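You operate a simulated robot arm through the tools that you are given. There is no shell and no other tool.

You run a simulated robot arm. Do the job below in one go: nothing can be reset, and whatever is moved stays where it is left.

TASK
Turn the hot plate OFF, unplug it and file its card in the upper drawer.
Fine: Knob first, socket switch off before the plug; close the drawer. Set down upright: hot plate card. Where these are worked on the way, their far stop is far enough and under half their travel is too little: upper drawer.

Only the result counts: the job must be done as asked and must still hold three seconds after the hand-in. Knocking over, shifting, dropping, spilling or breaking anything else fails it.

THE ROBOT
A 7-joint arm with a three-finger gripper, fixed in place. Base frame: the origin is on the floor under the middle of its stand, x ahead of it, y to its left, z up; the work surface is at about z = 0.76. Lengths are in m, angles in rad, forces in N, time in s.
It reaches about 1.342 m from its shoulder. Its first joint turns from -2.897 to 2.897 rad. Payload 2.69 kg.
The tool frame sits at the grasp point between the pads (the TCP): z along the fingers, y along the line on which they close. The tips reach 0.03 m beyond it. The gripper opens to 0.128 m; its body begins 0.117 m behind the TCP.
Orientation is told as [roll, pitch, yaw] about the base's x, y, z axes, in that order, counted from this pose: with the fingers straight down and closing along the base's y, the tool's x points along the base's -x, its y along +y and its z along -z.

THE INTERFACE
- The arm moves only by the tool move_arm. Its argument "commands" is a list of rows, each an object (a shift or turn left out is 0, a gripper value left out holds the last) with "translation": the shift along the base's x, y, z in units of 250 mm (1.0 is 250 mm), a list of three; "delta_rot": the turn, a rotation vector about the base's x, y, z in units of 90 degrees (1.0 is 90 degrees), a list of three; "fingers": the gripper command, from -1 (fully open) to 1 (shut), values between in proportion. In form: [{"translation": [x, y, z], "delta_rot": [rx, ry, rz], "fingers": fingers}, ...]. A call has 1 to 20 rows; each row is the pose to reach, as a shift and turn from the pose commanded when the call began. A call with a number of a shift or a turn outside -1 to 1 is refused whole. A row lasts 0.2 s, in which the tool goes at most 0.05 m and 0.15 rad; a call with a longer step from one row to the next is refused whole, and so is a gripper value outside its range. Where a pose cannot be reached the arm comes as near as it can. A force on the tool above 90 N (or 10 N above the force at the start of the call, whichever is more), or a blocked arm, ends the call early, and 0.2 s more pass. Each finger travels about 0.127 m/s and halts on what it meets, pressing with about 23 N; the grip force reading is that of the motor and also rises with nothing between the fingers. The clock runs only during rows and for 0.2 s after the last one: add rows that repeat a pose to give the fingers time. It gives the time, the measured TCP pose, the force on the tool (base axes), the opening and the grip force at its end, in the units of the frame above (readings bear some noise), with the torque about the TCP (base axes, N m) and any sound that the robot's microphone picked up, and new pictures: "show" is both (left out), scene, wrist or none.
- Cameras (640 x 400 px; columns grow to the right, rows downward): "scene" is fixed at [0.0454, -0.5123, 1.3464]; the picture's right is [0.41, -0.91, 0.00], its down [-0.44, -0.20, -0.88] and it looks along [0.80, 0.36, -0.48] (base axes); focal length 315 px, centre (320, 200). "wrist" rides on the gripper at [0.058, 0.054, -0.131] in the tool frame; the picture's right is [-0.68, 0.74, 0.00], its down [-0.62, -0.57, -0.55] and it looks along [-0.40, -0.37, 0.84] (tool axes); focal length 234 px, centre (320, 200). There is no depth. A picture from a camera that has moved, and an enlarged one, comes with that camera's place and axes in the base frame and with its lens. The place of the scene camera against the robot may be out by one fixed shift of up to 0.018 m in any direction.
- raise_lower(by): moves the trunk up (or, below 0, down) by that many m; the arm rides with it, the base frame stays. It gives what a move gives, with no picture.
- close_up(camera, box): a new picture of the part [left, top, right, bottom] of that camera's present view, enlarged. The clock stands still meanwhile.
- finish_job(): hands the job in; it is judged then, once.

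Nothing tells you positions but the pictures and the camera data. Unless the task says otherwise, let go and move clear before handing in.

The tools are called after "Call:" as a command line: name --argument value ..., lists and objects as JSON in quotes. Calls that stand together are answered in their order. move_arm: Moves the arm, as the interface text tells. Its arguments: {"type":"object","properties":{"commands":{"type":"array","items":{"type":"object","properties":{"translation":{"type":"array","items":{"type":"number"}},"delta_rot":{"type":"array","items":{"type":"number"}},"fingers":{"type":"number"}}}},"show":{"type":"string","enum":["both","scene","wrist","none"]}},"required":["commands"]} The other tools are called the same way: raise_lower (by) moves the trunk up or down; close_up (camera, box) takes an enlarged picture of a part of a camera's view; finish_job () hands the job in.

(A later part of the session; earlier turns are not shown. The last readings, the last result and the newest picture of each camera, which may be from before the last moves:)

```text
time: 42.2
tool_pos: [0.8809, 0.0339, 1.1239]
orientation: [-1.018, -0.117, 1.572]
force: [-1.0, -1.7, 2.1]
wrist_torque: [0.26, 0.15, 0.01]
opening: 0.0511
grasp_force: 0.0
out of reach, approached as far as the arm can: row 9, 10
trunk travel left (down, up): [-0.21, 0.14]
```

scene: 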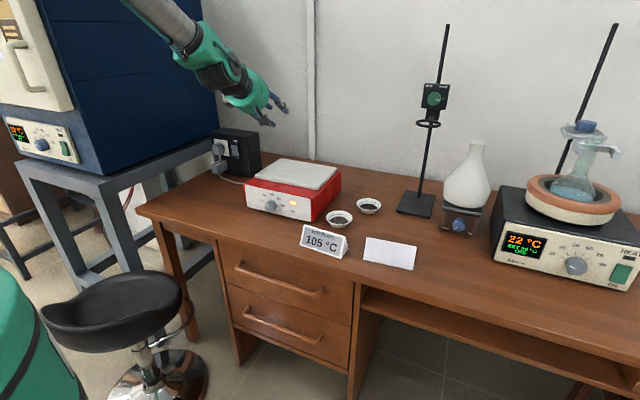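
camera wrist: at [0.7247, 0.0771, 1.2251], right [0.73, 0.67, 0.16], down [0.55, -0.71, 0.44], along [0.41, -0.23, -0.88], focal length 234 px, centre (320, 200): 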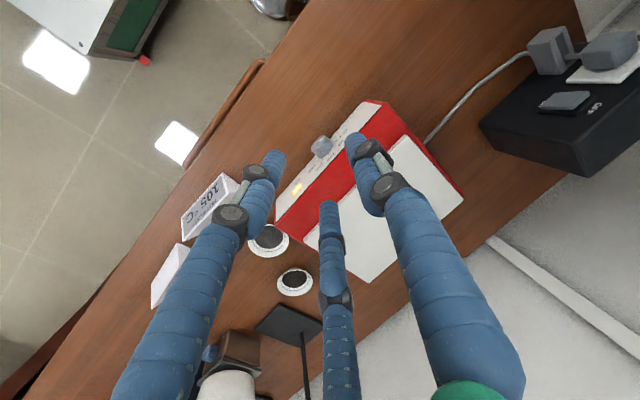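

The hand is in line with the forearm now. I'm rolling -90° about the tool axis here.

Call:
move_arm --commands '[{"delta_rot": [-0.0787, 0, 0.0455]}, {"delta_rot": [-0.1575, 0, 0.0909]}, {"delta_rot": [-0.2362, 0, 0.1364]}, {"delta_rot": [-0.3149, 0, 0.1818]}, {"delta_rot": [-0.3936, 0, 0.2273]}, {"delta_rot": [-0.4724, 0, 0.2727]}, {"delta_rot": [-0.5511, 0, 0.3182]}, {"delta_rot": [-0.6298, 0, 0.3636]}, {"delta_rot": [-0.7085, 0, 0.4091]}, {"delta_rot": [-0.7873, 0, 0.4545]}, {"delta_rot": [-0.866, 0, 0.5]}, {"delta_rot": [-0.866, 0, 0.5]}]' --show "none"

```text
time: 44.9
tool_pos: [0.8811, 0.026, 1.1318]
orientation: [-0.335, 0.99, 2.712]
force: [7.8, 1.1, 6.7]
wrist_torque: [-0.06, 1.28, -0.04]
opening: 0.0513
grasp_force: 0.1
out of reach, approached as far as the arm can: row 11, 12
trunk travel left (down, up): [-0.21, 0.14]
```

Call:
move_arm --commands '[{"delta_rot": [-0.0787, 0, 0.0455]}, {"delta_rot": [-0.1575, 0, 0.0909]}, {"delta_rot": [-0.2362, 0, 0.1364]}, {"delta_rot": [-0.3149, 0, 0.1818]}, {"delta_rot": [-0.3936, 0, 0.2273]}, {"delta_rot": [-0.4724, 0, 0.2727]}, {"delta_rot": [-0.5511, 0, 0.3182]}, {"delta_rot": [-0.6298, 0, 0.3636]}, {"delta_rot": [-0.7085, 0, 0.4091]}, {"delta_rot": [-0.7873, 0, 0.4545]}, {"delta_rot": [-0.866, 0, 0.5]}, {"delta_rot": [-0.866, 0, 0.5]}, {"delta_rot": [-0.866, 0, 0.5]}]' --show "scene"

```text
time: 47.6
tool_pos: [0.8777, 0.0259, 1.1158]
orientation: [1.08, 0.153, -1.708]
force: [-1.0, -0.7, -0.2]
wrist_torque: [0.0, -0.11, 0.04]
opening: 0.0511
grasp_force: 0.1
out of reach, approached as far as the arm can: row 1, 2, 3, 4, 5, 6, 7, 8, 9
trunk travel left (down, up): [-0.21, 0.14]
```

scene: 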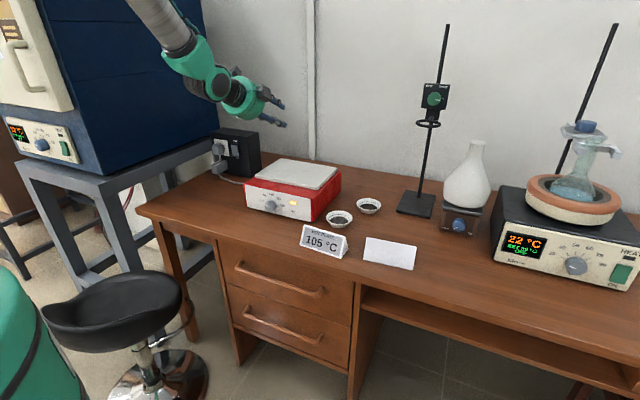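

The final rows were reached. Now I'll tilt back down and see whether it ends straight without the lean.

Call:
move_arm --commands '[{"translation": [-0.02, 0, 0.0], "delta_rot": [0.005, 0.086, 0]}, {"translation": [-0.05, 0, 0.0], "delta_rot": [0.01, 0.172, 0]}, {"translation": [-0.08, 0, 0.0], "delta_rot": [0.015, 0.259, 0]}, {"translation": [-0.1, 0, 0.0], "delta_rot": [0.02, 0.345, 0]}, {"translation": [-0.13, 0, 0.0], "delta_rot": [0.024, 0.431, 0]}, {"translation": [-0.16, 0, 0.0], "delta_rot": [0.029, 0.517, 0]}, {"translation": [-0.18, 0, 0.0], "delta_rot": [0.034, 0.603, 0]}, {"translation": [-0.2, 0, 0.0], "delta_rot": [0.0387, 0.69, 0]}, {"translation": [-0.2, 0, 0.0], "delta_rot": [0.0387, 0.69, 0]}]' --show "scene"

```text
time: 49.6
tool_pos: [0.8306, 0.024, 1.0776]
orientation: [0.587, 0.092, -1.772]
force: [0.2, 0.1, 0.0]
wrist_torque: [-0.01, -0.03, 0.02]
opening: 0.0514
grasp_force: 0.1
out of reach, approached as far as the arm can: row 3, 4, 5, 6, 7, 8, 9
trunk travel left (down, up): [-0.21, 0.14]
```

scene: 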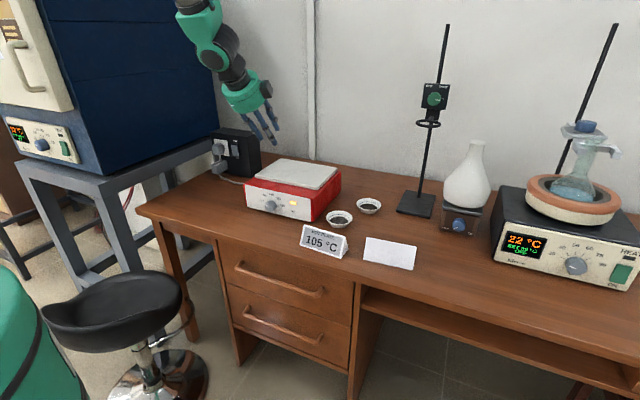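

The roll joint seems to be at its own limit now, so I'll turn the yaw the free way (negative) while going straight down.

Call:
move_arm --commands '[{"delta_rot": [0, 0, -0.08]}, {"delta_rot": [0, 0, -0.16]}, {"delta_rot": [0, 0, -0.24]}, {"delta_rot": [0, 0, -0.32]}, {"delta_rot": [0, 0, -0.4]}, {"delta_rot": [0, 0, -0.48]}, {"delta_rot": [0, 0, -0.56]}, {"delta_rot": [0, 0, -0.64]}, {"delta_rot": [0, 0, -0.72]}, {"delta_rot": [0, 0, -0.72]}]' --show "none"

```text
time: 51.9
tool_pos: [0.8332, 0.0259, 1.0763]
orientation: [0.587, 0.095, -2.905]
force: [0.3, -0.3, -0.7]
wrist_torque: [-0.04, 0.03, -0.01]
opening: 0.0512
grasp_force: 0.0
trunk travel left (down, up): [-0.21, 0.14]
```

That turn went through cleanly. Now I'll straighten the hand to point down from here.

Call:
move_arm --commands '[{"delta_rot": [0.07, 0.028, 0]}, {"delta_rot": [0.14, 0.056, 0]}, {"delta_rot": [0.21, 0.083, 0]}, {"delta_rot": [0.28, 0.111, 0]}, {"delta_rot": [0.351, 0.139, 0]}, {"delta_rot": [0.351, 0.139, 0]}]' --show "scene"

```text
time: 53.2
tool_pos: [0.832, 0.0277, 1.0775]
orientation: [0.237, 0.041, -2.926]
force: [0.6, 0.0, -0.1]
wrist_torque: [0.02, -0.01, 0.04]
opening: 0.0511
grasp_force: 0.1
out of reach, approached as far as the arm can: row 4, 5, 6
trunk travel left (down, up): [-0.21, 0.14]
```

scene: 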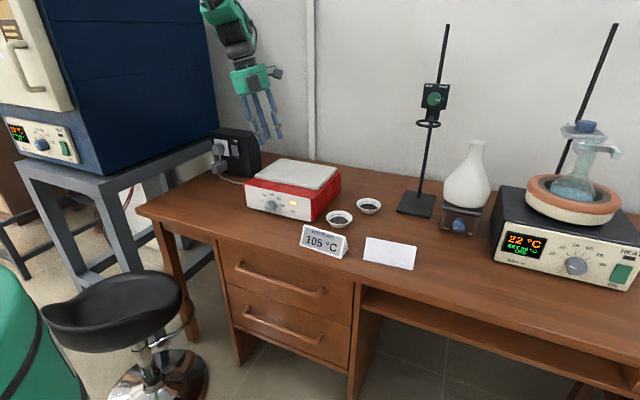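

A lean mirrored to the other side remains. I'll yaw another 45° the same way and try straightening again.

Call:
move_arm --commands '[{"delta_rot": [0, 0, -0.09]}, {"delta_rot": [0, 0, -0.18]}, {"delta_rot": [0, 0, -0.27]}, {"delta_rot": [0, 0, -0.36]}, {"delta_rot": [0, 0, -0.45]}, {"delta_rot": [0, 0, -0.5]}, {"delta_rot": [0, 0, -0.5]}]' --show "none"

```text
time: 54.9
tool_pos: [0.8322, 0.0271, 1.0768]
orientation: [0.237, 0.041, 2.569]
force: [-0.7, 0.2, 0.5]
wrist_torque: [-0.01, 0.01, 0.0]
opening: 0.0514
grasp_force: 0.0
trunk travel left (down, up): [-0.21, 0.14]
```

Call:
move_arm --commands '[{"delta_rot": [0.07, -0.03, 0]}, {"delta_rot": [0.141, -0.06, 0]}, {"delta_rot": [0.141, -0.06, 0]}]' --show "none"

```text
time: 55.6
tool_pos: [0.8324, 0.026, 1.077]
orientation: [-0.001, -0.001, 2.565]
force: [0.4, -0.2, 0.7]
wrist_torque: [0.06, -0.04, 0.0]
opening: 0.0511
grasp_force: 0.0
trunk travel left (down, up): [-0.21, 0.14]
```

Straight down with no lean, so both joints are unwound. I'll yaw to 30°, which puts finger C forward and the camera behind, and back off a little in x.

Call:
move_arm --commands '[{"translation": [-0.02, 0, 0], "delta_rot": [0, 0, -0.0928]}, {"translation": [-0.04, 0, 0], "delta_rot": [0, 0, -0.1856]}, {"translation": [-0.06, 0, 0], "delta_rot": [0, 0, -0.2784]}, {"translation": [-0.08, 0, 0], "delta_rot": [0, 0, -0.3712]}, {"translation": [-0.1, 0, 0], "delta_rot": [0, 0, -0.464]}, {"translation": [-0.12, 0, 0], "delta_rot": [0, 0, -0.5568]}, {"translation": [-0.14, 0, 0], "delta_rot": [0, 0, -0.6496]}, {"translation": [-0.16, 0, 0], "delta_rot": [0, 0, -0.7424]}, {"translation": [-0.18, 0, 0], "delta_rot": [0, 0, -0.8352]}, {"translation": [-0.2, 0, 0], "delta_rot": [0, 0, -0.928]}, {"translation": [-0.2, 0, 0], "delta_rot": [0, 0, -0.928]}]' --show "none"

Call:
move_arm --commands '[{"translation": [0, 0, 0], "delta_rot": [0, 0, -0.0928]}, {"translation": [0, 0, 0], "delta_rot": [0, 0, -0.1856]}, {"translation": [0, 0, 0], "delta_rot": [0, 0, -0.2784]}, {"translation": [0, 0, 0], "delta_rot": [0, 0, -0.3713]}, {"translation": [0, 0, 0], "delta_rot": [0, 0, -0.3713]}]' --show "scene"

```text
time: 58.0
tool_pos: [0.7821, 0.0249, 1.0782]
orientation: [0.0, -0.001, 1.106]
force: [-0.6, 0.3, 0.8]
wrist_torque: [0.01, -0.04, 0.03]
opening: 0.0511
grasp_force: 0.2
trunk travel left (down, up): [-0.21, 0.14]
```

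```text
time: 59.2
tool_pos: [0.7822, 0.0269, 1.077]
orientation: [-0.001, 0.001, 0.523]
force: [0.3, 0.0, -0.4]
wrist_torque: [-0.01, 0.0, 0.0]
opening: 0.0511
grasp_force: 0.2
trunk travel left (down, up): [-0.21, 0.14]
```

scene: 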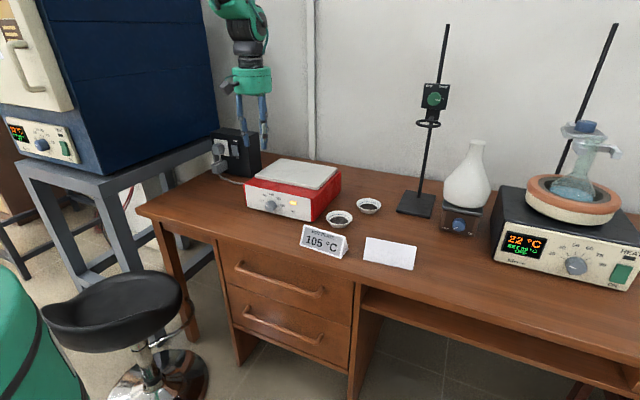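

The arm is fully healthy again. I'll descend in front of the panel with the arm alone and take a wrist view.

Call:
move_arm --commands '[{"translation": [0, 0, -0.15]}, {"translation": [0, 0, -0.3]}, {"translation": [0, 0, -0.45]}, {"translation": [0, 0, -0.6]}, {"translation": [0, 0, -0.6]}]' --show "both"

```text
time: 60.5
tool_pos: [0.7829, 0.0262, 0.9268]
orientation: [0.0, 0.0, 0.526]
force: [0.0, -1.1, -0.3]
wrist_torque: [-0.01, 0.02, 0.01]
opening: 0.0512
grasp_force: 0.1
trunk travel left (down, up): [-0.21, 0.14]
camera wrist: at [0.7055, 0.042, 1.0577], right [0.22, 0.98, 0.0], down [0.82, -0.18, 0.55], along [0.53, -0.12, -0.84], focal length 234 px, centre (320, 200)
```

scene: 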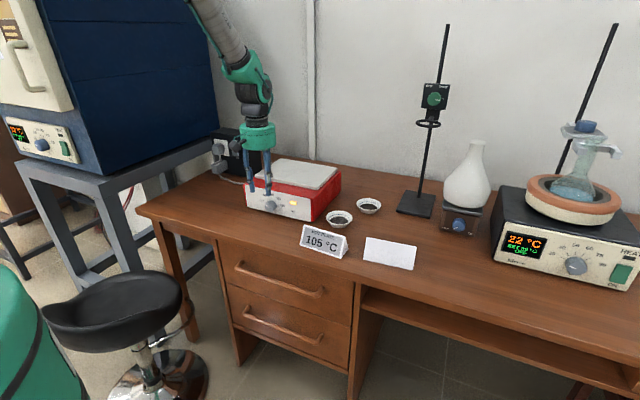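
wrist: 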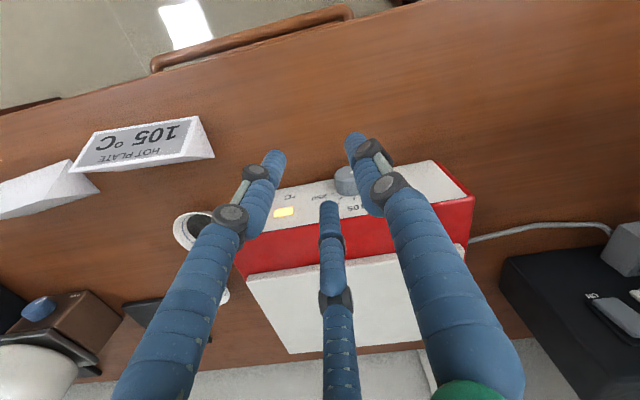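

Call:
close_up --camera "wrist" --box '[230, 140, 490, 290]'

Call:
close_up --camera "wrist" --box '[500, 180, 640, 360]'

Call:
close_up --camera "wrist" --box '[0, 0, 360, 230]'

```text
2.46 times, centred on (360, 215) of wrist
camera zoom: at [0.7055, 0.042, 1.0577], right [0.22, 0.98, 0.0], down [0.82, -0.18, 0.55], along [0.53, -0.12, -0.84], focal length 576 px, centre (222, 163)
```

zoom: 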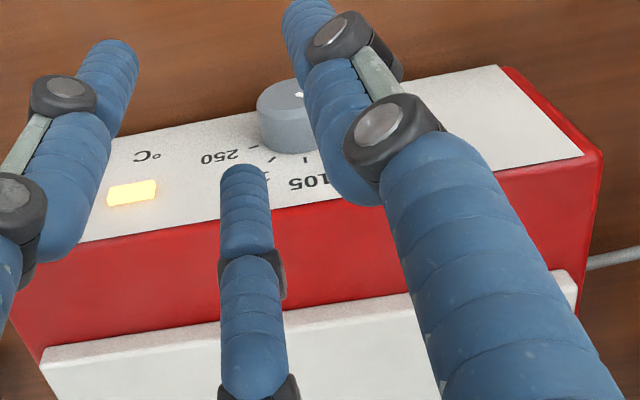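

```text
2.22 times, centred on (570, 270) of wrist
camera zoom: at [0.7055, 0.042, 1.0577], right [0.22, 0.98, 0.0], down [0.82, -0.18, 0.55], along [0.53, -0.12, -0.84], focal length 520 px, centre (-236, 44)
```

zoom: 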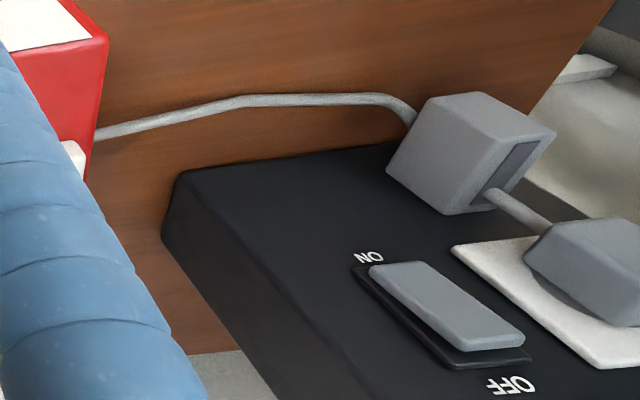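

```text
1.74 times, centred on (180, 115) of wrist
camera zoom: at [0.7055, 0.042, 1.0577], right [0.22, 0.98, 0.0], down [0.82, -0.18, 0.55], along [0.53, -0.12, -0.84], focal length 407 px, centre (564, 348)
```

zoom: 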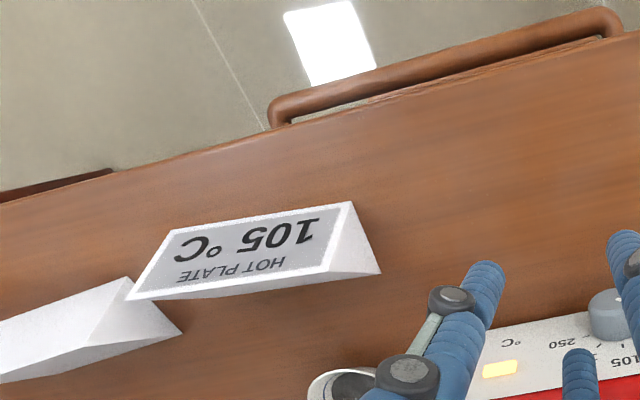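

All the views agree on the knob's position. I'll move finger C to about 15 mm above the knob's top, slightly to the -y side.

Call:
move_arm --commands '[{"translation": [0.06, 0.02, -0.11]}, {"translation": [0.124, 0.04, -0.228]}, {"translation": [0.124, 0.04, -0.228]}]' --show "both"

Call:
close_up --camera "scene" --box '[230, 150, 320, 220]'

Call:
close_up --camera "wrist" --box '[270, 130, 430, 240]'

```text
time: 61.2
tool_pos: [0.814, 0.0357, 0.8713]
orientation: [0.001, 0.002, 0.526]
force: [0.4, 0.8, -0.9]
wrist_torque: [-0.01, 0.05, 0.01]
opening: 0.0511
grasp_force: 0.0
trunk travel left (down, up): [-0.21, 0.14]
camera wrist: at [0.7367, 0.0516, 1.0019], right [0.22, 0.98, 0.0], down [0.82, -0.18, 0.55], along [0.53, -0.12, -0.84], focal length 234 px, centre (320, 200)
```

scene: 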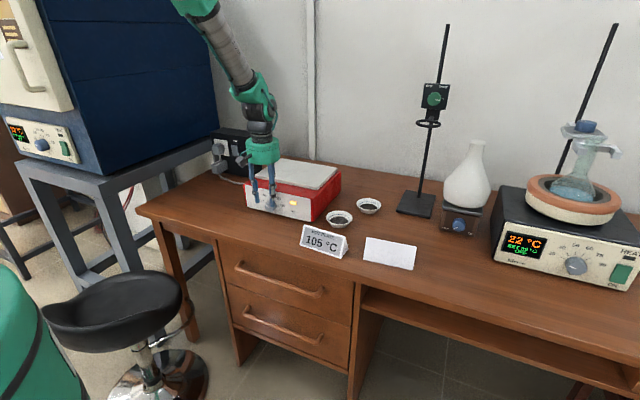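
wrist: 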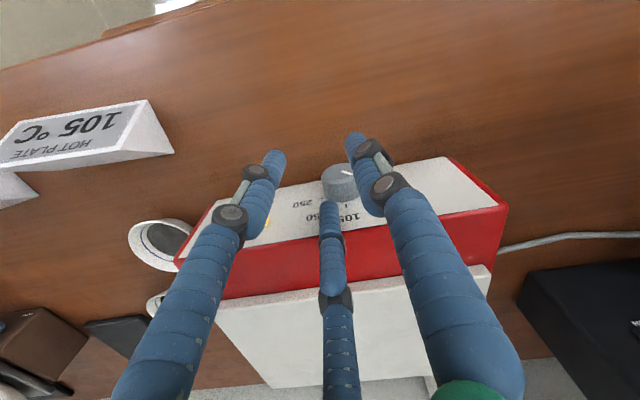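

```text
5.71 times, centred on (275, 185) of scene
camera zoom: at [0.0454, -0.5123, 1.3464], right [0.41, -0.91, 0.0], down [-0.44, -0.2, -0.88], along [0.8, 0.36, -0.48], focal length 1801 px, centre (577, 286)
```

zoom: 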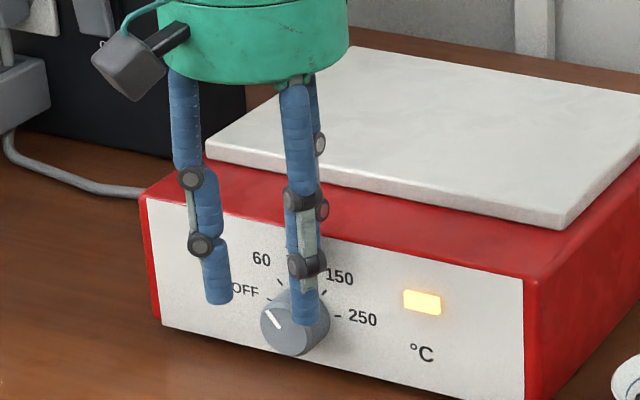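

```text
3.64 times, centred on (350, 185) of wrist
camera zoom: at [0.7367, 0.0516, 1.0019], right [0.22, 0.98, 0.0], down [0.82, -0.18, 0.55], along [0.53, -0.12, -0.84], focal length 852 px, centre (211, 254)
```

zoom: 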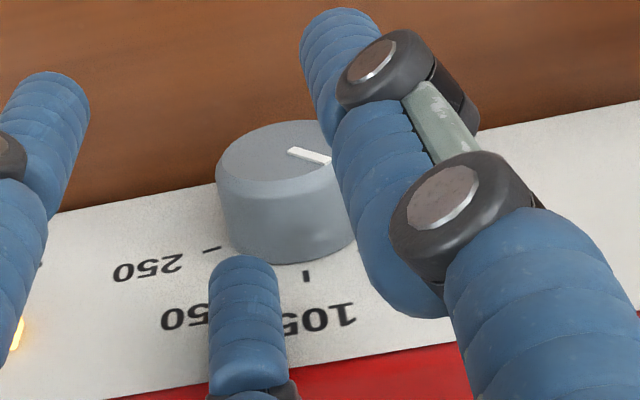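

The fingertip is right above the knob. I'll lower to near contact, checking force.

Call:
move_arm --commands '[{"translation": [0, 0.012, -0.05]}, {"translation": [0, 0.012, -0.05]}]' --show "none"

Call:
move_arm --commands '[{"translation": [0, 0, -0.012]}, {"translation": [0, 0, -0.024]}, {"translation": [0, 0, -0.024]}]' --show "wrist"

```text
time: 61.9
tool_pos: [0.8138, 0.0381, 0.8591]
orientation: [0.001, 0.001, 0.525]
force: [0.7, -0.4, 0.2]
wrist_torque: [0.01, 0.03, 0.05]
opening: 0.0512
grasp_force: 0.1
trunk travel left (down, up): [-0.21, 0.14]
```

```text
time: 62.6
tool_pos: [0.8131, 0.039, 0.8526]
orientation: [0.0, 0.001, 0.524]
force: [-0.8, -0.5, -0.8]
wrist_torque: [0.02, -0.02, 0.04]
opening: 0.0514
grasp_force: 0.1
trunk travel left (down, up): [-0.21, 0.14]
camera wrist: at [0.7354, 0.0554, 0.9838], right [0.22, 0.98, 0.0], down [0.82, -0.18, 0.55], along [0.54, -0.12, -0.84], focal length 234 px, centre (320, 200)
```

wrist: 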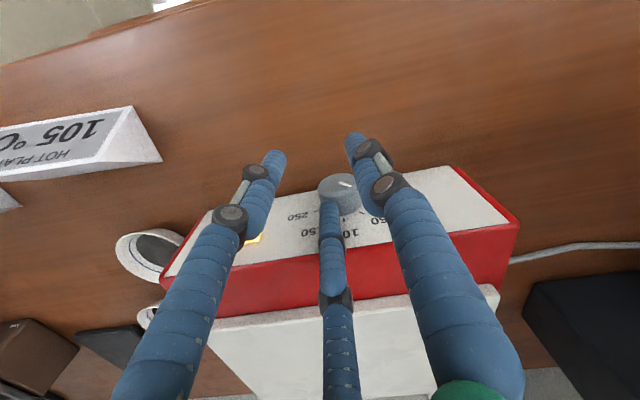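

Call:
move_arm --commands '[{"translation": [0, 0, -0.008]}, {"translation": [0, 0, -0.008]}]' --show "none"

Call:
move_arm --commands '[{"translation": [0, 0, -0.006]}, {"translation": [0, 0, -0.006]}]' --show "none"

```text
time: 63.2
tool_pos: [0.8139, 0.0387, 0.8513]
orientation: [0.0, 0.0, 0.525]
force: [-0.6, -0.2, 6.6]
wrist_torque: [0.06, -0.25, 0.01]
opening: 0.0516
grasp_force: 0.0
trunk travel left (down, up): [-0.21, 0.14]
```

```text
time: 63.9
tool_pos: [0.8146, 0.0389, 0.8506]
orientation: [-0.004, -0.002, 0.524]
force: [0.3, -4.5, 20.4]
wrist_torque: [0.04, -0.78, -0.16]
opening: 0.0529
grasp_force: 0.8
trunk travel left (down, up): [-0.21, 0.14]
```

Contact is made at about 20 N. I'll stroke toward +y in small steps and follow the knob's arc.

Call:
move_arm --commands '[{"translation": [0, 0.01, 0.002]}, {"translation": [0, 0.02, 0.004]}, {"translation": [0, 0.02, 0.004]}]' --show "wrist"

Call:
close_up --camera "wrist" --box '[270, 130, 430, 240]'

```text
time: 64.7
tool_pos: [0.814, 0.0423, 0.8518]
orientation: [-0.002, -0.001, 0.525]
force: [-0.8, -2.3, 28.4]
wrist_torque: [0.08, -1.19, -0.31]
opening: 0.053
grasp_force: 1.2
trunk travel left (down, up): [-0.21, 0.14]
camera wrist: at [0.7356, 0.0601, 0.982], right [0.22, 0.98, 0.0], down [0.81, -0.18, 0.55], along [0.54, -0.12, -0.83], focal length 234 px, centre (320, 200)
```

wrist: 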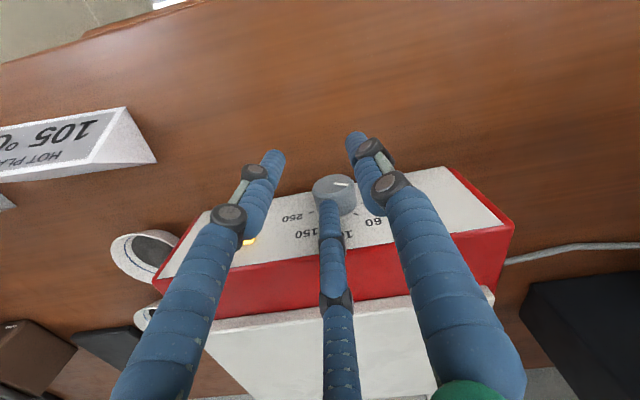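

```text
3.64 times, centred on (350, 185) of wrist
camera zoom: at [0.7356, 0.0601, 0.982], right [0.22, 0.98, 0.0], down [0.81, -0.18, 0.55], along [0.54, -0.12, -0.83], focal length 852 px, centre (211, 254)
```

zoom: 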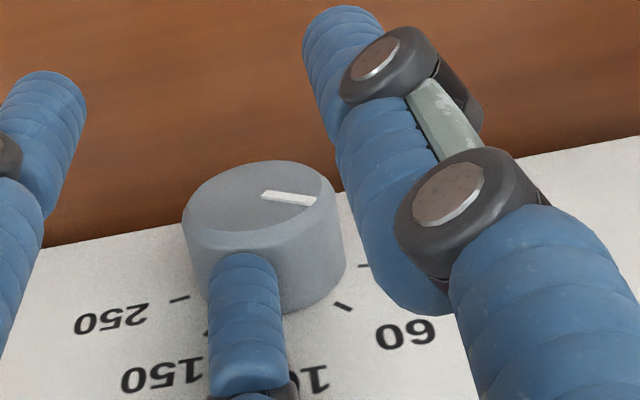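

The knob rolled about 8° with the fingertip, so friction holds. I'll continue the stroke over the top.

Call:
move_arm --commands '[{"translation": [0, 0.012, 0.003]}, {"translation": [0, 0.024, 0.004]}, {"translation": [0, 0.036, 0.003]}, {"translation": [0, 0.048, 0.001]}, {"translation": [0, 0.048, 0.001]}]' --show "wrist"

Call:
close_up --camera "wrist" --box '[270, 130, 430, 240]'

```text
time: 65.8
tool_pos: [0.8124, 0.0555, 0.8509]
orientation: [0.0, -0.001, 0.525]
force: [2.0, -13.7, 29.6]
wrist_torque: [-0.5, -1.2, -0.49]
opening: 0.0544
grasp_force: 2.2
trunk travel left (down, up): [-0.21, 0.14]
camera wrist: at [0.7352, 0.0715, 0.982], right [0.22, 0.98, 0.0], down [0.82, -0.18, 0.55], along [0.54, -0.12, -0.84], focal length 234 px, centre (320, 200)
```

wrist: 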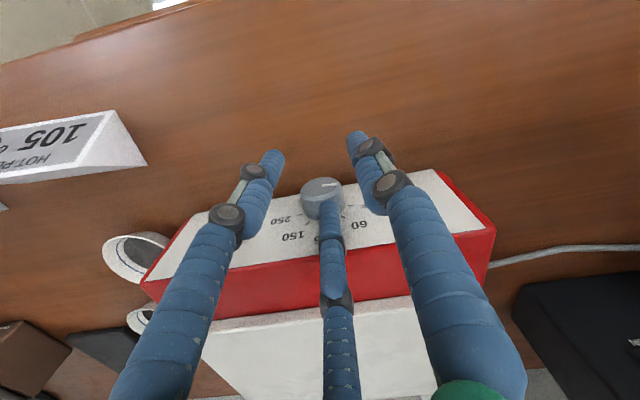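

```text
3.64 times, centred on (350, 185) of wrist
camera zoom: at [0.7352, 0.0715, 0.982], right [0.22, 0.98, 0.0], down [0.82, -0.18, 0.55], along [0.54, -0.12, -0.84], focal length 852 px, centre (211, 254)
```

zoom: 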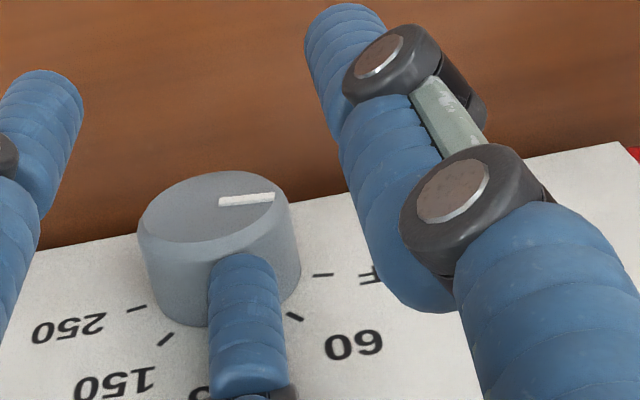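

The pointer is now close to OFF and resistance is rising, which may be the stop. I'll push a few mm more, then lift and check the lamp.

Call:
move_arm --commands '[{"translation": [0, 0.012, -0.003]}, {"translation": [0, 0.024, -0.008]}, {"translation": [0, 0.024, -0.008]}]' --show "wrist"

Call:
close_up --camera "wrist" --box '[250, 130, 410, 240]'

Call:
close_up --camera "scene" --box '[230, 150, 320, 220]'

```text
time: 66.7
tool_pos: [0.8133, 0.0639, 0.8476]
orientation: [0.002, -0.002, 0.527]
force: [4.6, 7.4, 28.1]
wrist_torque: [0.02, -1.11, 0.16]
opening: 0.0592
grasp_force: 3.8
trunk travel left (down, up): [-0.21, 0.14]
camera wrist: at [0.7353, 0.0799, 0.9788], right [0.22, 0.98, 0.0], down [0.82, -0.18, 0.55], along [0.54, -0.12, -0.84], focal length 234 px, centre (320, 200)
```

wrist: 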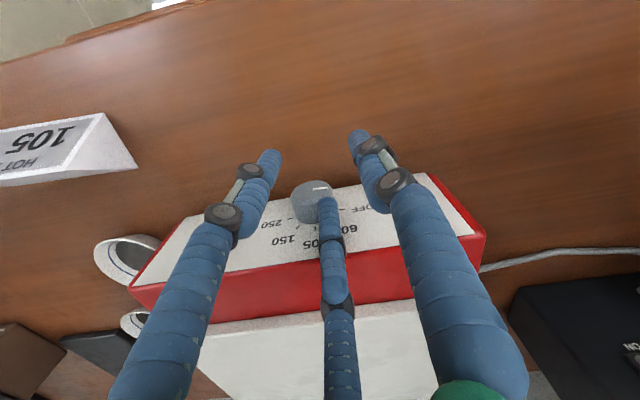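

```text
3.64 times, centred on (330, 185) of wrist
camera zoom: at [0.7353, 0.0799, 0.9788], right [0.22, 0.98, 0.0], down [0.82, -0.18, 0.55], along [0.54, -0.12, -0.84], focal length 852 px, centre (284, 254)
```

zoom: 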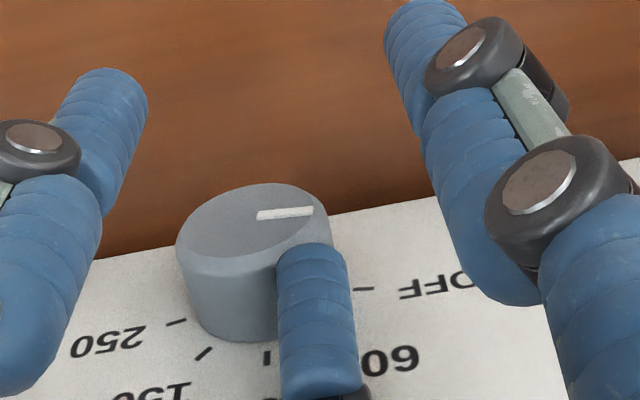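

```text
5.71 times, centred on (275, 185) of scene
camera zoom: at [0.0454, -0.5123, 1.3464], right [0.41, -0.91, 0.0], down [-0.44, -0.2, -0.88], along [0.8, 0.36, -0.48], focal length 1801 px, centre (577, 286)
```

zoom: 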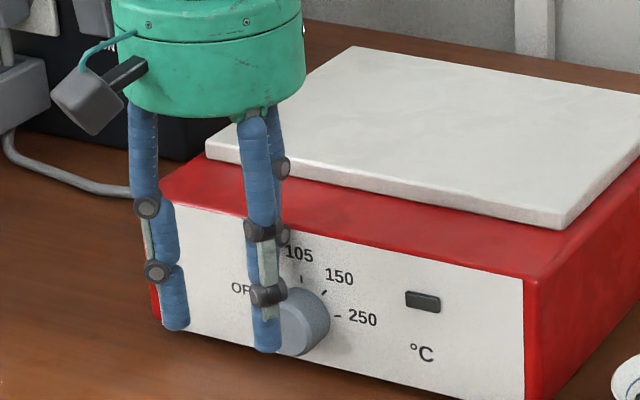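

The lamp is off. I'll lift the finger clear and measure the pointer exactly against the OFF tick.

Call:
move_arm --commands '[{"translation": [-0.02, 0.0, 0.1]}, {"translation": [-0.12, 0.0, 0.25]}, {"translation": [-0.2, 0.0, 0.35]}, {"translation": [-0.2, 0.0, 0.35]}]' --show "wrist"

Call:
close_up --camera "wrist" --box '[260, 130, 380, 220]'

Call:
close_up --camera "scene" --box '[245, 170, 305, 215]'

```text
time: 67.7
tool_pos: [0.762, 0.0615, 0.9341]
orientation: [0.0, 0.0, 0.525]
force: [-0.5, 0.0, 0.7]
wrist_torque: [0.0, -0.02, -0.03]
opening: 0.0509
grasp_force: 0.0
trunk travel left (down, up): [-0.21, 0.14]
camera wrist: at [0.6842, 0.0788, 1.0665], right [0.22, 0.98, 0.0], down [0.82, -0.18, 0.55], along [0.54, -0.12, -0.84], focal length 234 px, centre (320, 200)
```

wrist: 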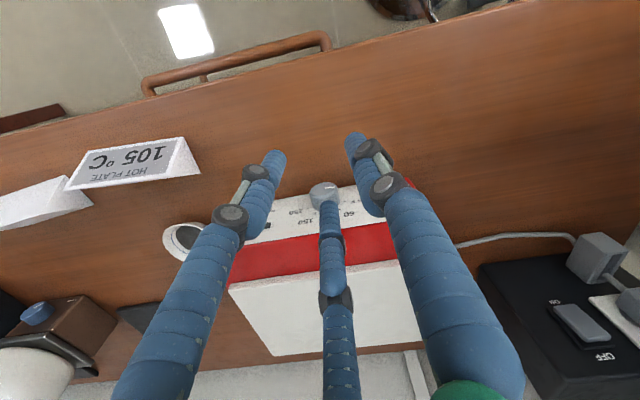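

```text
4.44 times, centred on (320, 175) of wrist
camera zoom: at [0.6842, 0.0788, 1.0665], right [0.22, 0.98, 0.0], down [0.82, -0.18, 0.55], along [0.54, -0.12, -0.84], focal length 1041 px, centre (320, 311)
```

zoom: 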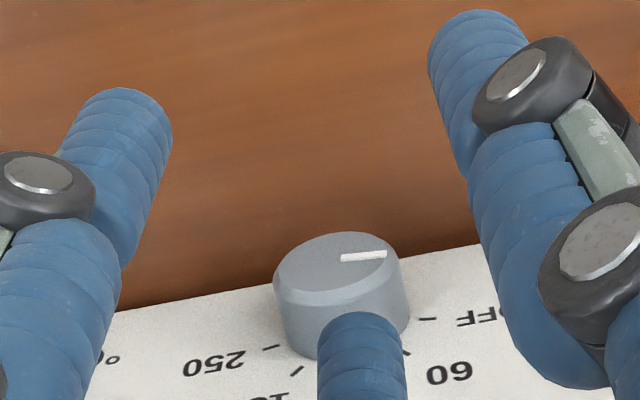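

```text
8.89 times, centred on (275, 192) of scene
camera zoom: at [0.0454, -0.5123, 1.3464], right [0.41, -0.91, 0.0], down [-0.44, -0.2, -0.88], along [0.8, 0.36, -0.48], focal length 2801 px, centre (720, 267)
```

zoom: 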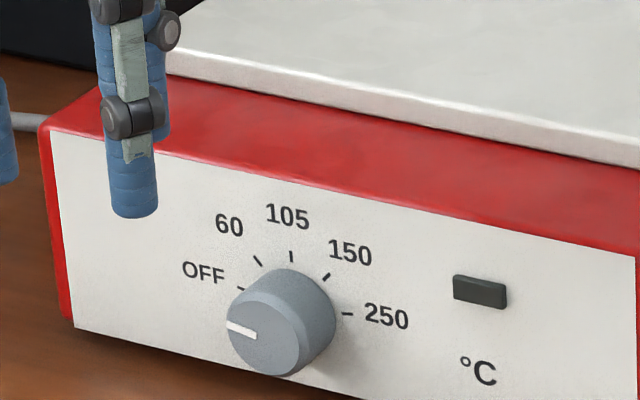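

The lamp is out and the plate has not moved. I'll zoom in more to see whether the pointer is exactly at OFF.

Call:
close_up --camera "scene" --box '[260, 188, 284, 208]'

Call:
close_up --camera "wrist" --box '[295, 170, 355, 220]'

```text
16.00 times, centred on (272, 198) of scene
camera zoom: at [0.0454, -0.5123, 1.3464], right [0.41, -0.91, 0.0], down [-0.44, -0.2, -0.88], along [0.8, 0.36, -0.48], focal length 5042 px, centre (1088, 232)
```

zoom: 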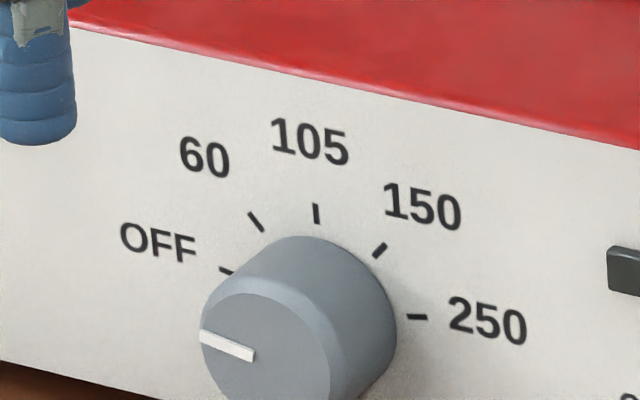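

```text
8.00 times, centred on (325, 195) of wrist
camera zoom: at [0.6842, 0.0788, 1.0665], right [0.22, 0.98, 0.0], down [0.82, -0.18, 0.55], along [0.54, -0.12, -0.84], focal length 1873 px, centre (280, 240)
```

zoom: 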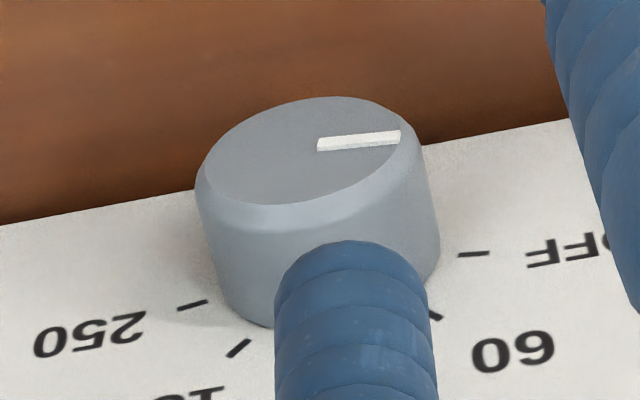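

The pointer is parallel to the OFF tick and the lamp is out, so the knob is off. Next I'll raise the hand and move left for a good view of the socket box.

Call:
move_arm --commands '[{"translation": [0, 0.0, 0.18]}, {"translation": [0, 0.05, 0.36]}, {"translation": [0.04, 0.2, 0.48]}, {"translation": [0.08, 0.36, 0.5]}, {"translation": [0.12, 0.52, 0.5]}, {"translation": [0.16, 0.68, 0.5]}, {"translation": [0.2, 0.84, 0.5]}, {"translation": [0.24, 0.95, 0.5]}, {"translation": [0.24, 0.95, 0.5]}]' --show "both"

```text
time: 69.7
tool_pos: [0.8246, 0.3003, 1.0595]
orientation: [0.0, 0.0, 0.524]
force: [0.7, 0.0, 0.2]
wrist_torque: [-0.05, 0.01, 0.0]
opening: 0.0512
grasp_force: 0.0
trunk travel left (down, up): [-0.21, 0.14]
camera wrist: at [0.7457, 0.316, 1.1916], right [0.22, 0.98, 0.0], down [0.82, -0.18, 0.55], along [0.53, -0.12, -0.84], focal length 234 px, centre (320, 200)
```

scene: 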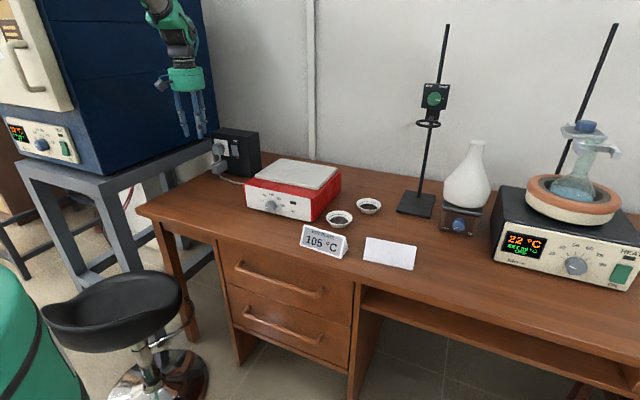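
wrist: 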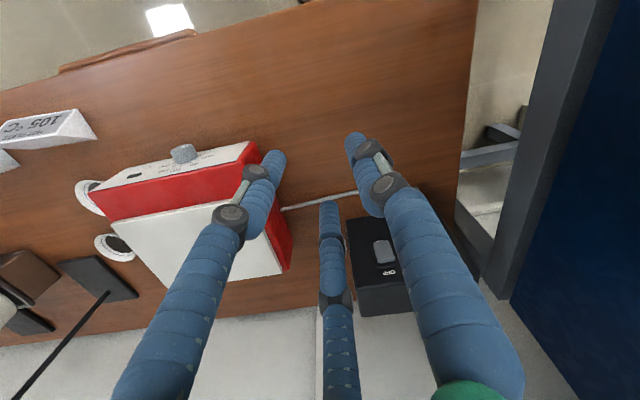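

Call:
move_arm --commands '[{"translation": [0.0, 0.15, 0], "fingers": -0.9}, {"translation": [0.0, 0.28, 0], "fingers": -0.9}, {"translation": [0.0, 0.28, 0], "fingers": -0.9}, {"translation": [0.0, 0.28, 0], "fingers": -0.9}]' --show "wrist"

Call:
close_up --camera "wrist" --box '[300, 150, 480, 310]'

```text
time: 70.7
tool_pos: [0.8245, 0.3695, 1.059]
orientation: [0.0, 0.001, 0.524]
force: [0.0, -1.0, 0.2]
wrist_torque: [0.03, -0.02, -0.01]
opening: 0.1214
grasp_force: 0.0
trunk travel left (down, up): [-0.21, 0.14]
camera wrist: at [0.7468, 0.3861, 1.1911], right [0.22, 0.98, 0.0], down [0.82, -0.18, 0.55], along [0.54, -0.12, -0.84], focal length 234 px, centre (320, 200)
```

wrist: 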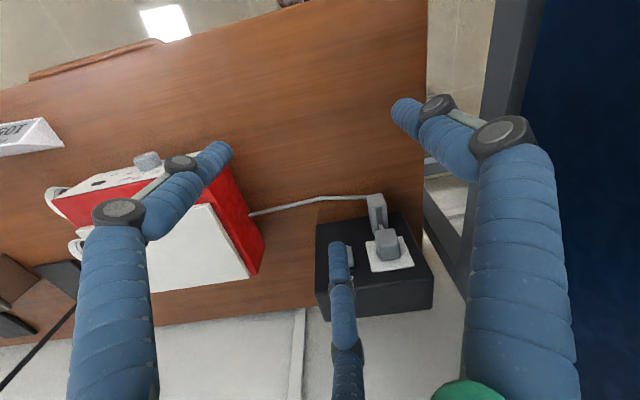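

```text
2.50 times, centred on (390, 230) of wrist
camera zoom: at [0.7468, 0.3861, 1.1911], right [0.22, 0.98, 0.0], down [0.82, -0.18, 0.55], along [0.54, -0.12, -0.84], focal length 585 px, centre (145, 125)
```

zoom: 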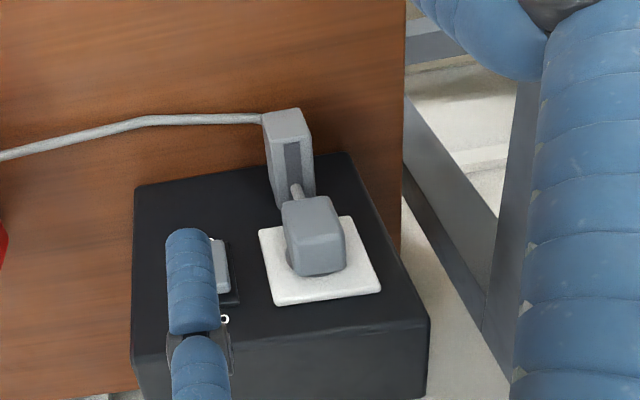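

The geometry is clear now. The box face is at x≈1.093. The rocker is at y≈0.372, z≈0.86–0.907, with OFF at the top, and the plug is at y≈0.44, z≈0.878. I'll close the fingers and go in front of the rocker.

Call:
move_arm --commands '[{"translation": [0.1, 0.005, 0], "fingers": 0.69}, {"translation": [0.25, 0.01, -0.05], "fingers": 0.69}, {"translation": [0.4, 0.01, -0.12], "fingers": 0.69}, {"translation": [0.55, 0.01, -0.22], "fingers": 0.69}, {"translation": [0.7, 0.01, -0.34], "fingers": 0.69}, {"translation": [0.7, 0.01, -0.4], "fingers": 0.69}, {"translation": [0.7, 0.01, -0.4], "fingers": 0.69}]' --show "both"

Call:
close_up --camera "wrist" --box '[240, 120, 480, 300]'

Call:
close_up --camera "scene" --box '[190, 90, 290, 190]'

```text
time: 72.2
tool_pos: [0.9984, 0.3703, 0.9583]
orientation: [-0.001, 0.002, 0.526]
force: [0.0, 1.2, -0.7]
wrist_torque: [-0.03, -0.01, -0.01]
opening: 0.0199
grasp_force: 0.1
trunk travel left (down, up): [-0.21, 0.14]
camera wrist: at [0.921, 0.3871, 1.0889], right [0.22, 0.98, 0.0], down [0.82, -0.18, 0.55], along [0.53, -0.12, -0.84], focal length 234 px, centre (320, 200)
```

scene: 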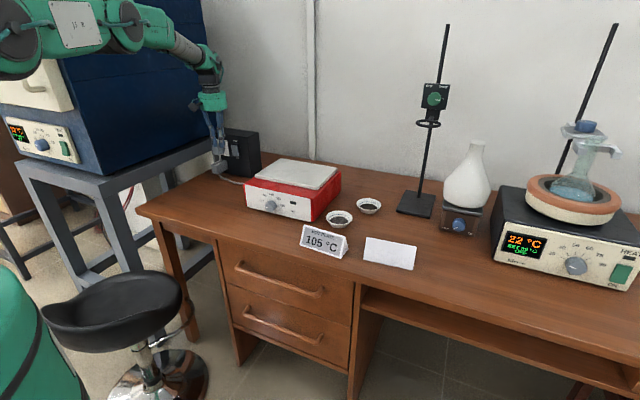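
wrist: 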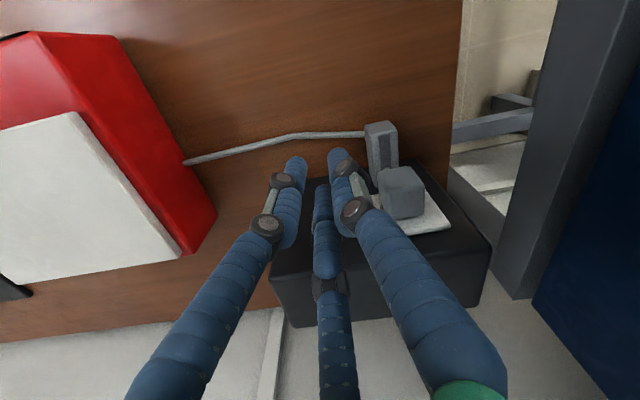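

```text
2.22 times, centred on (360, 210) of wrist
camera zoom: at [0.921, 0.3871, 1.0889], right [0.22, 0.98, 0.0], down [0.82, -0.18, 0.55], along [0.53, -0.12, -0.84], focal length 520 px, centre (231, 178)
```

zoom: 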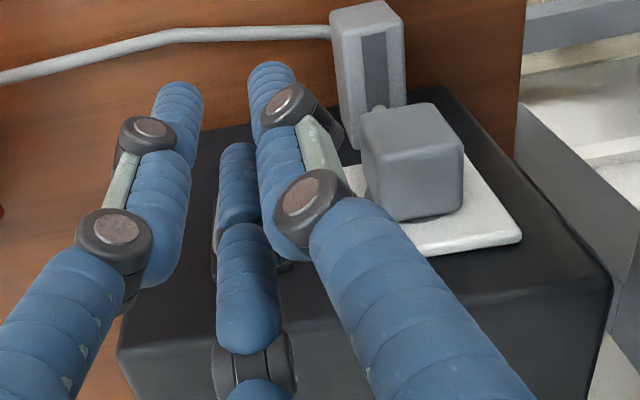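

```text
4.00 times, centred on (240, 140) of scene
camera zoom: at [0.0454, -0.5123, 1.3464], right [0.41, -0.91, 0.0], down [-0.44, -0.2, -0.88], along [0.8, 0.36, -0.48], focal length 1261 px, centre (640, 440)
```

zoom: 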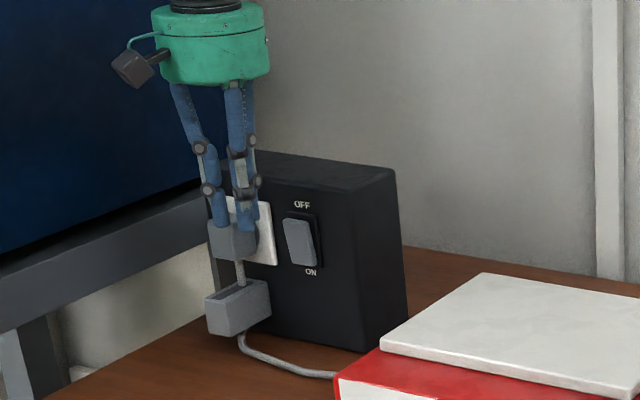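

The rocker reads OFF on top, at y≈0.369. I'll lower finger C to the upper half of the rocker and advance carefully.

Call:
move_arm --commands '[{"translation": [0.04, 0, -0.07]}, {"translation": [0.1, 0, -0.132]}, {"translation": [0.15, 0, -0.132]}, {"translation": [0.15, 0, -0.132]}]' --show "wrist"

Call:
close_up --camera "scene" --box '[200, 120, 270, 190]'

```text
time: 73.2
tool_pos: [1.0308, 0.3691, 0.9371]
orientation: [-0.002, -0.009, 0.525]
force: [1.5, -0.1, 5.2]
wrist_torque: [-0.08, 0.12, -0.01]
opening: 0.0197
grasp_force: 0.0
out of reach, approached as far as the arm can: row 3, 4
trunk travel left (down, up): [-0.21, 0.14]
camera wrist: at [0.951, 0.3844, 1.068], right [0.22, 0.98, 0.01], down [0.81, -0.18, 0.56], along [0.54, -0.12, -0.83], focal length 234 px, centre (320, 200)
```

wrist: 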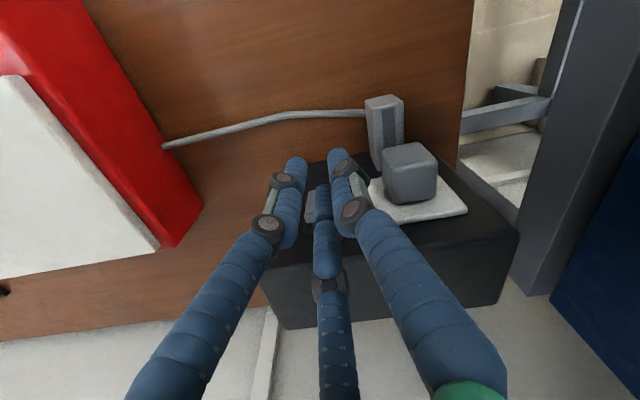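

```text
5.71 times, centred on (235, 155) of scene
camera zoom: at [0.0454, -0.5123, 1.3464], right [0.41, -0.91, 0.0], down [-0.44, -0.2, -0.88], along [0.8, 0.36, -0.48], focal length 1801 px, centre (806, 457)
```

zoom: 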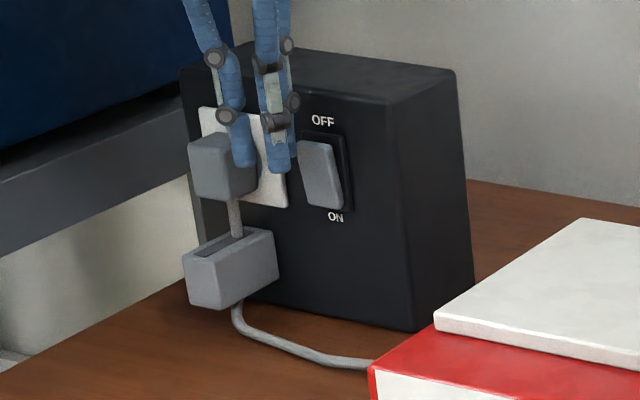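

The arm is at its reach limit here, so the shoulder needs to be lower. I'll back up a little, lower the trunk 0.12 m, and come back.

Call:
move_arm --commands '[{"translation": [-0.1, 0, 0.15]}, {"translation": [-0.2, 0, 0.3]}, {"translation": [-0.25, 0, 0.45]}, {"translation": [-0.25, 0, 0.5]}]' --show "none"

Call:
raise_lower --by -0.14

```text
time: 74.2
tool_pos: [0.9983, 0.3815, 1.052]
orientation: [0.002, 0.009, 0.524]
force: [1.3, 0.4, -2.2]
wrist_torque: [-0.05, 0.14, 0.02]
opening: 0.02
grasp_force: 0.0
out of reach, approached as far as the arm can: row 2, 3, 4
trunk travel left (down, up): [-0.21, 0.14]
```

```text
time: 75.9
tool_pos: [0.9962, 0.3804, 0.9176]
orientation: [0.0, 0.001, 0.525]
force: [1.4, -0.2, 0.3]
wrist_torque: [0.01, 0.01, -0.03]
opening: 0.0199
grasp_force: 0.1
trunk travel left (down, up): [-0.07, 0.28]
```

Call:
move_arm --commands '[{"translation": [0.0, -0.044, 0.03]}, {"translation": [0.05, -0.044, 0.03]}, {"translation": [0.1, -0.044, 0.03]}, {"translation": [0.1, -0.044, 0.03]}]' --show "both"

```text
time: 76.9
tool_pos: [1.0212, 0.369, 0.9228]
orientation: [-0.002, 0.004, 0.524]
force: [0.1, -0.2, -0.5]
wrist_torque: [0.05, -0.01, -0.01]
opening: 0.0199
grasp_force: 0.2
out of reach, approached as far as the arm can: row 1
trunk travel left (down, up): [-0.07, 0.28]
camera wrist: at [0.9439, 0.3859, 1.0548], right [0.22, 0.98, 0.0], down [0.82, -0.18, 0.55], along [0.53, -0.12, -0.84], focal length 234 px, centre (320, 200)
```

scene: 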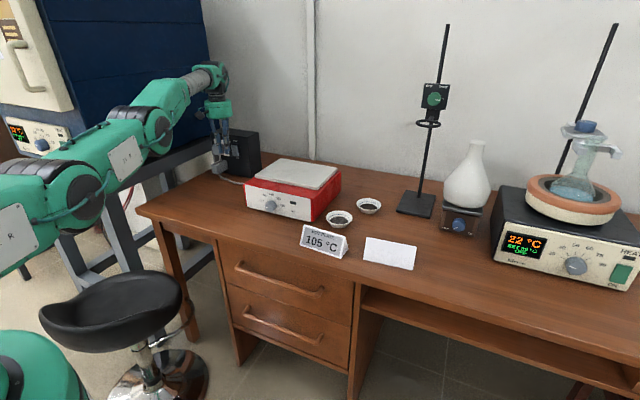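
wrist: 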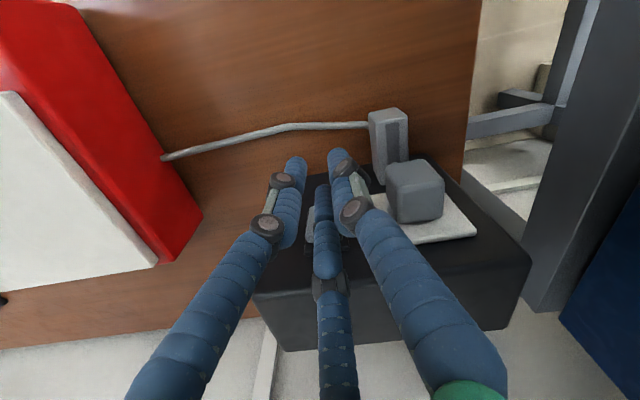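

The pose is reached. I'll inch forward onto the rocker's upper half, watching the force.

Call:
move_arm --commands '[{"translation": [0.03, 0, 0]}, {"translation": [0.06, 0, 0]}, {"translation": [0.09, 0, 0]}, {"translation": [0.09, 0, 0]}]' --show "wrist"

Call:
close_up --camera "scene" --box '[205, 125, 265, 185]'

```text
time: 77.9
tool_pos: [1.0257, 0.3629, 0.9229]
orientation: [-0.002, 0.004, 0.523]
force: [0.2, 0.1, 0.3]
wrist_torque: [0.03, -0.03, 0.0]
opening: 0.0196
grasp_force: 0.0
out of reach, approached as far as the arm can: row 1, 2, 3, 4
trunk travel left (down, up): [-0.07, 0.28]
camera wrist: at [0.95, 0.3806, 1.0547], right [0.22, 0.98, 0.0], down [0.82, -0.18, 0.55], along [0.53, -0.12, -0.84], focal length 234 px, centre (320, 200)
```

wrist: 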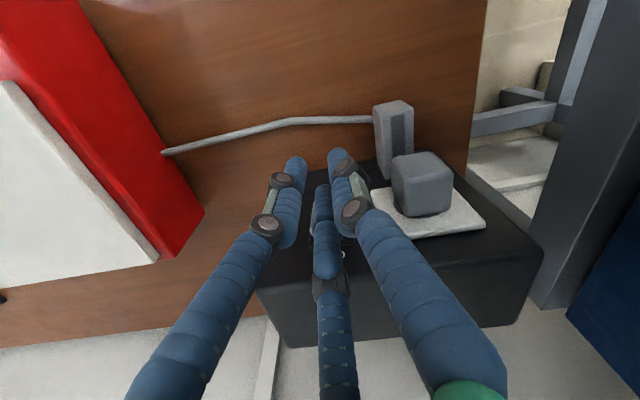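

```text
6.67 times, centred on (235, 155) of scene
camera zoom: at [0.0454, -0.5123, 1.3464], right [0.41, -0.91, 0.0], down [-0.44, -0.2, -0.88], along [0.8, 0.36, -0.48], focal length 2101 px, centre (887, 500)
```

zoom: 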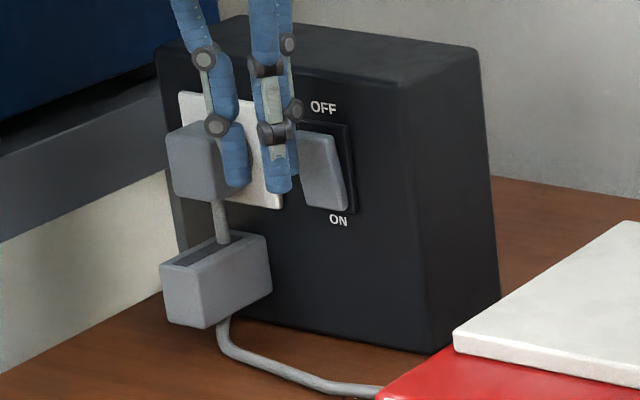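

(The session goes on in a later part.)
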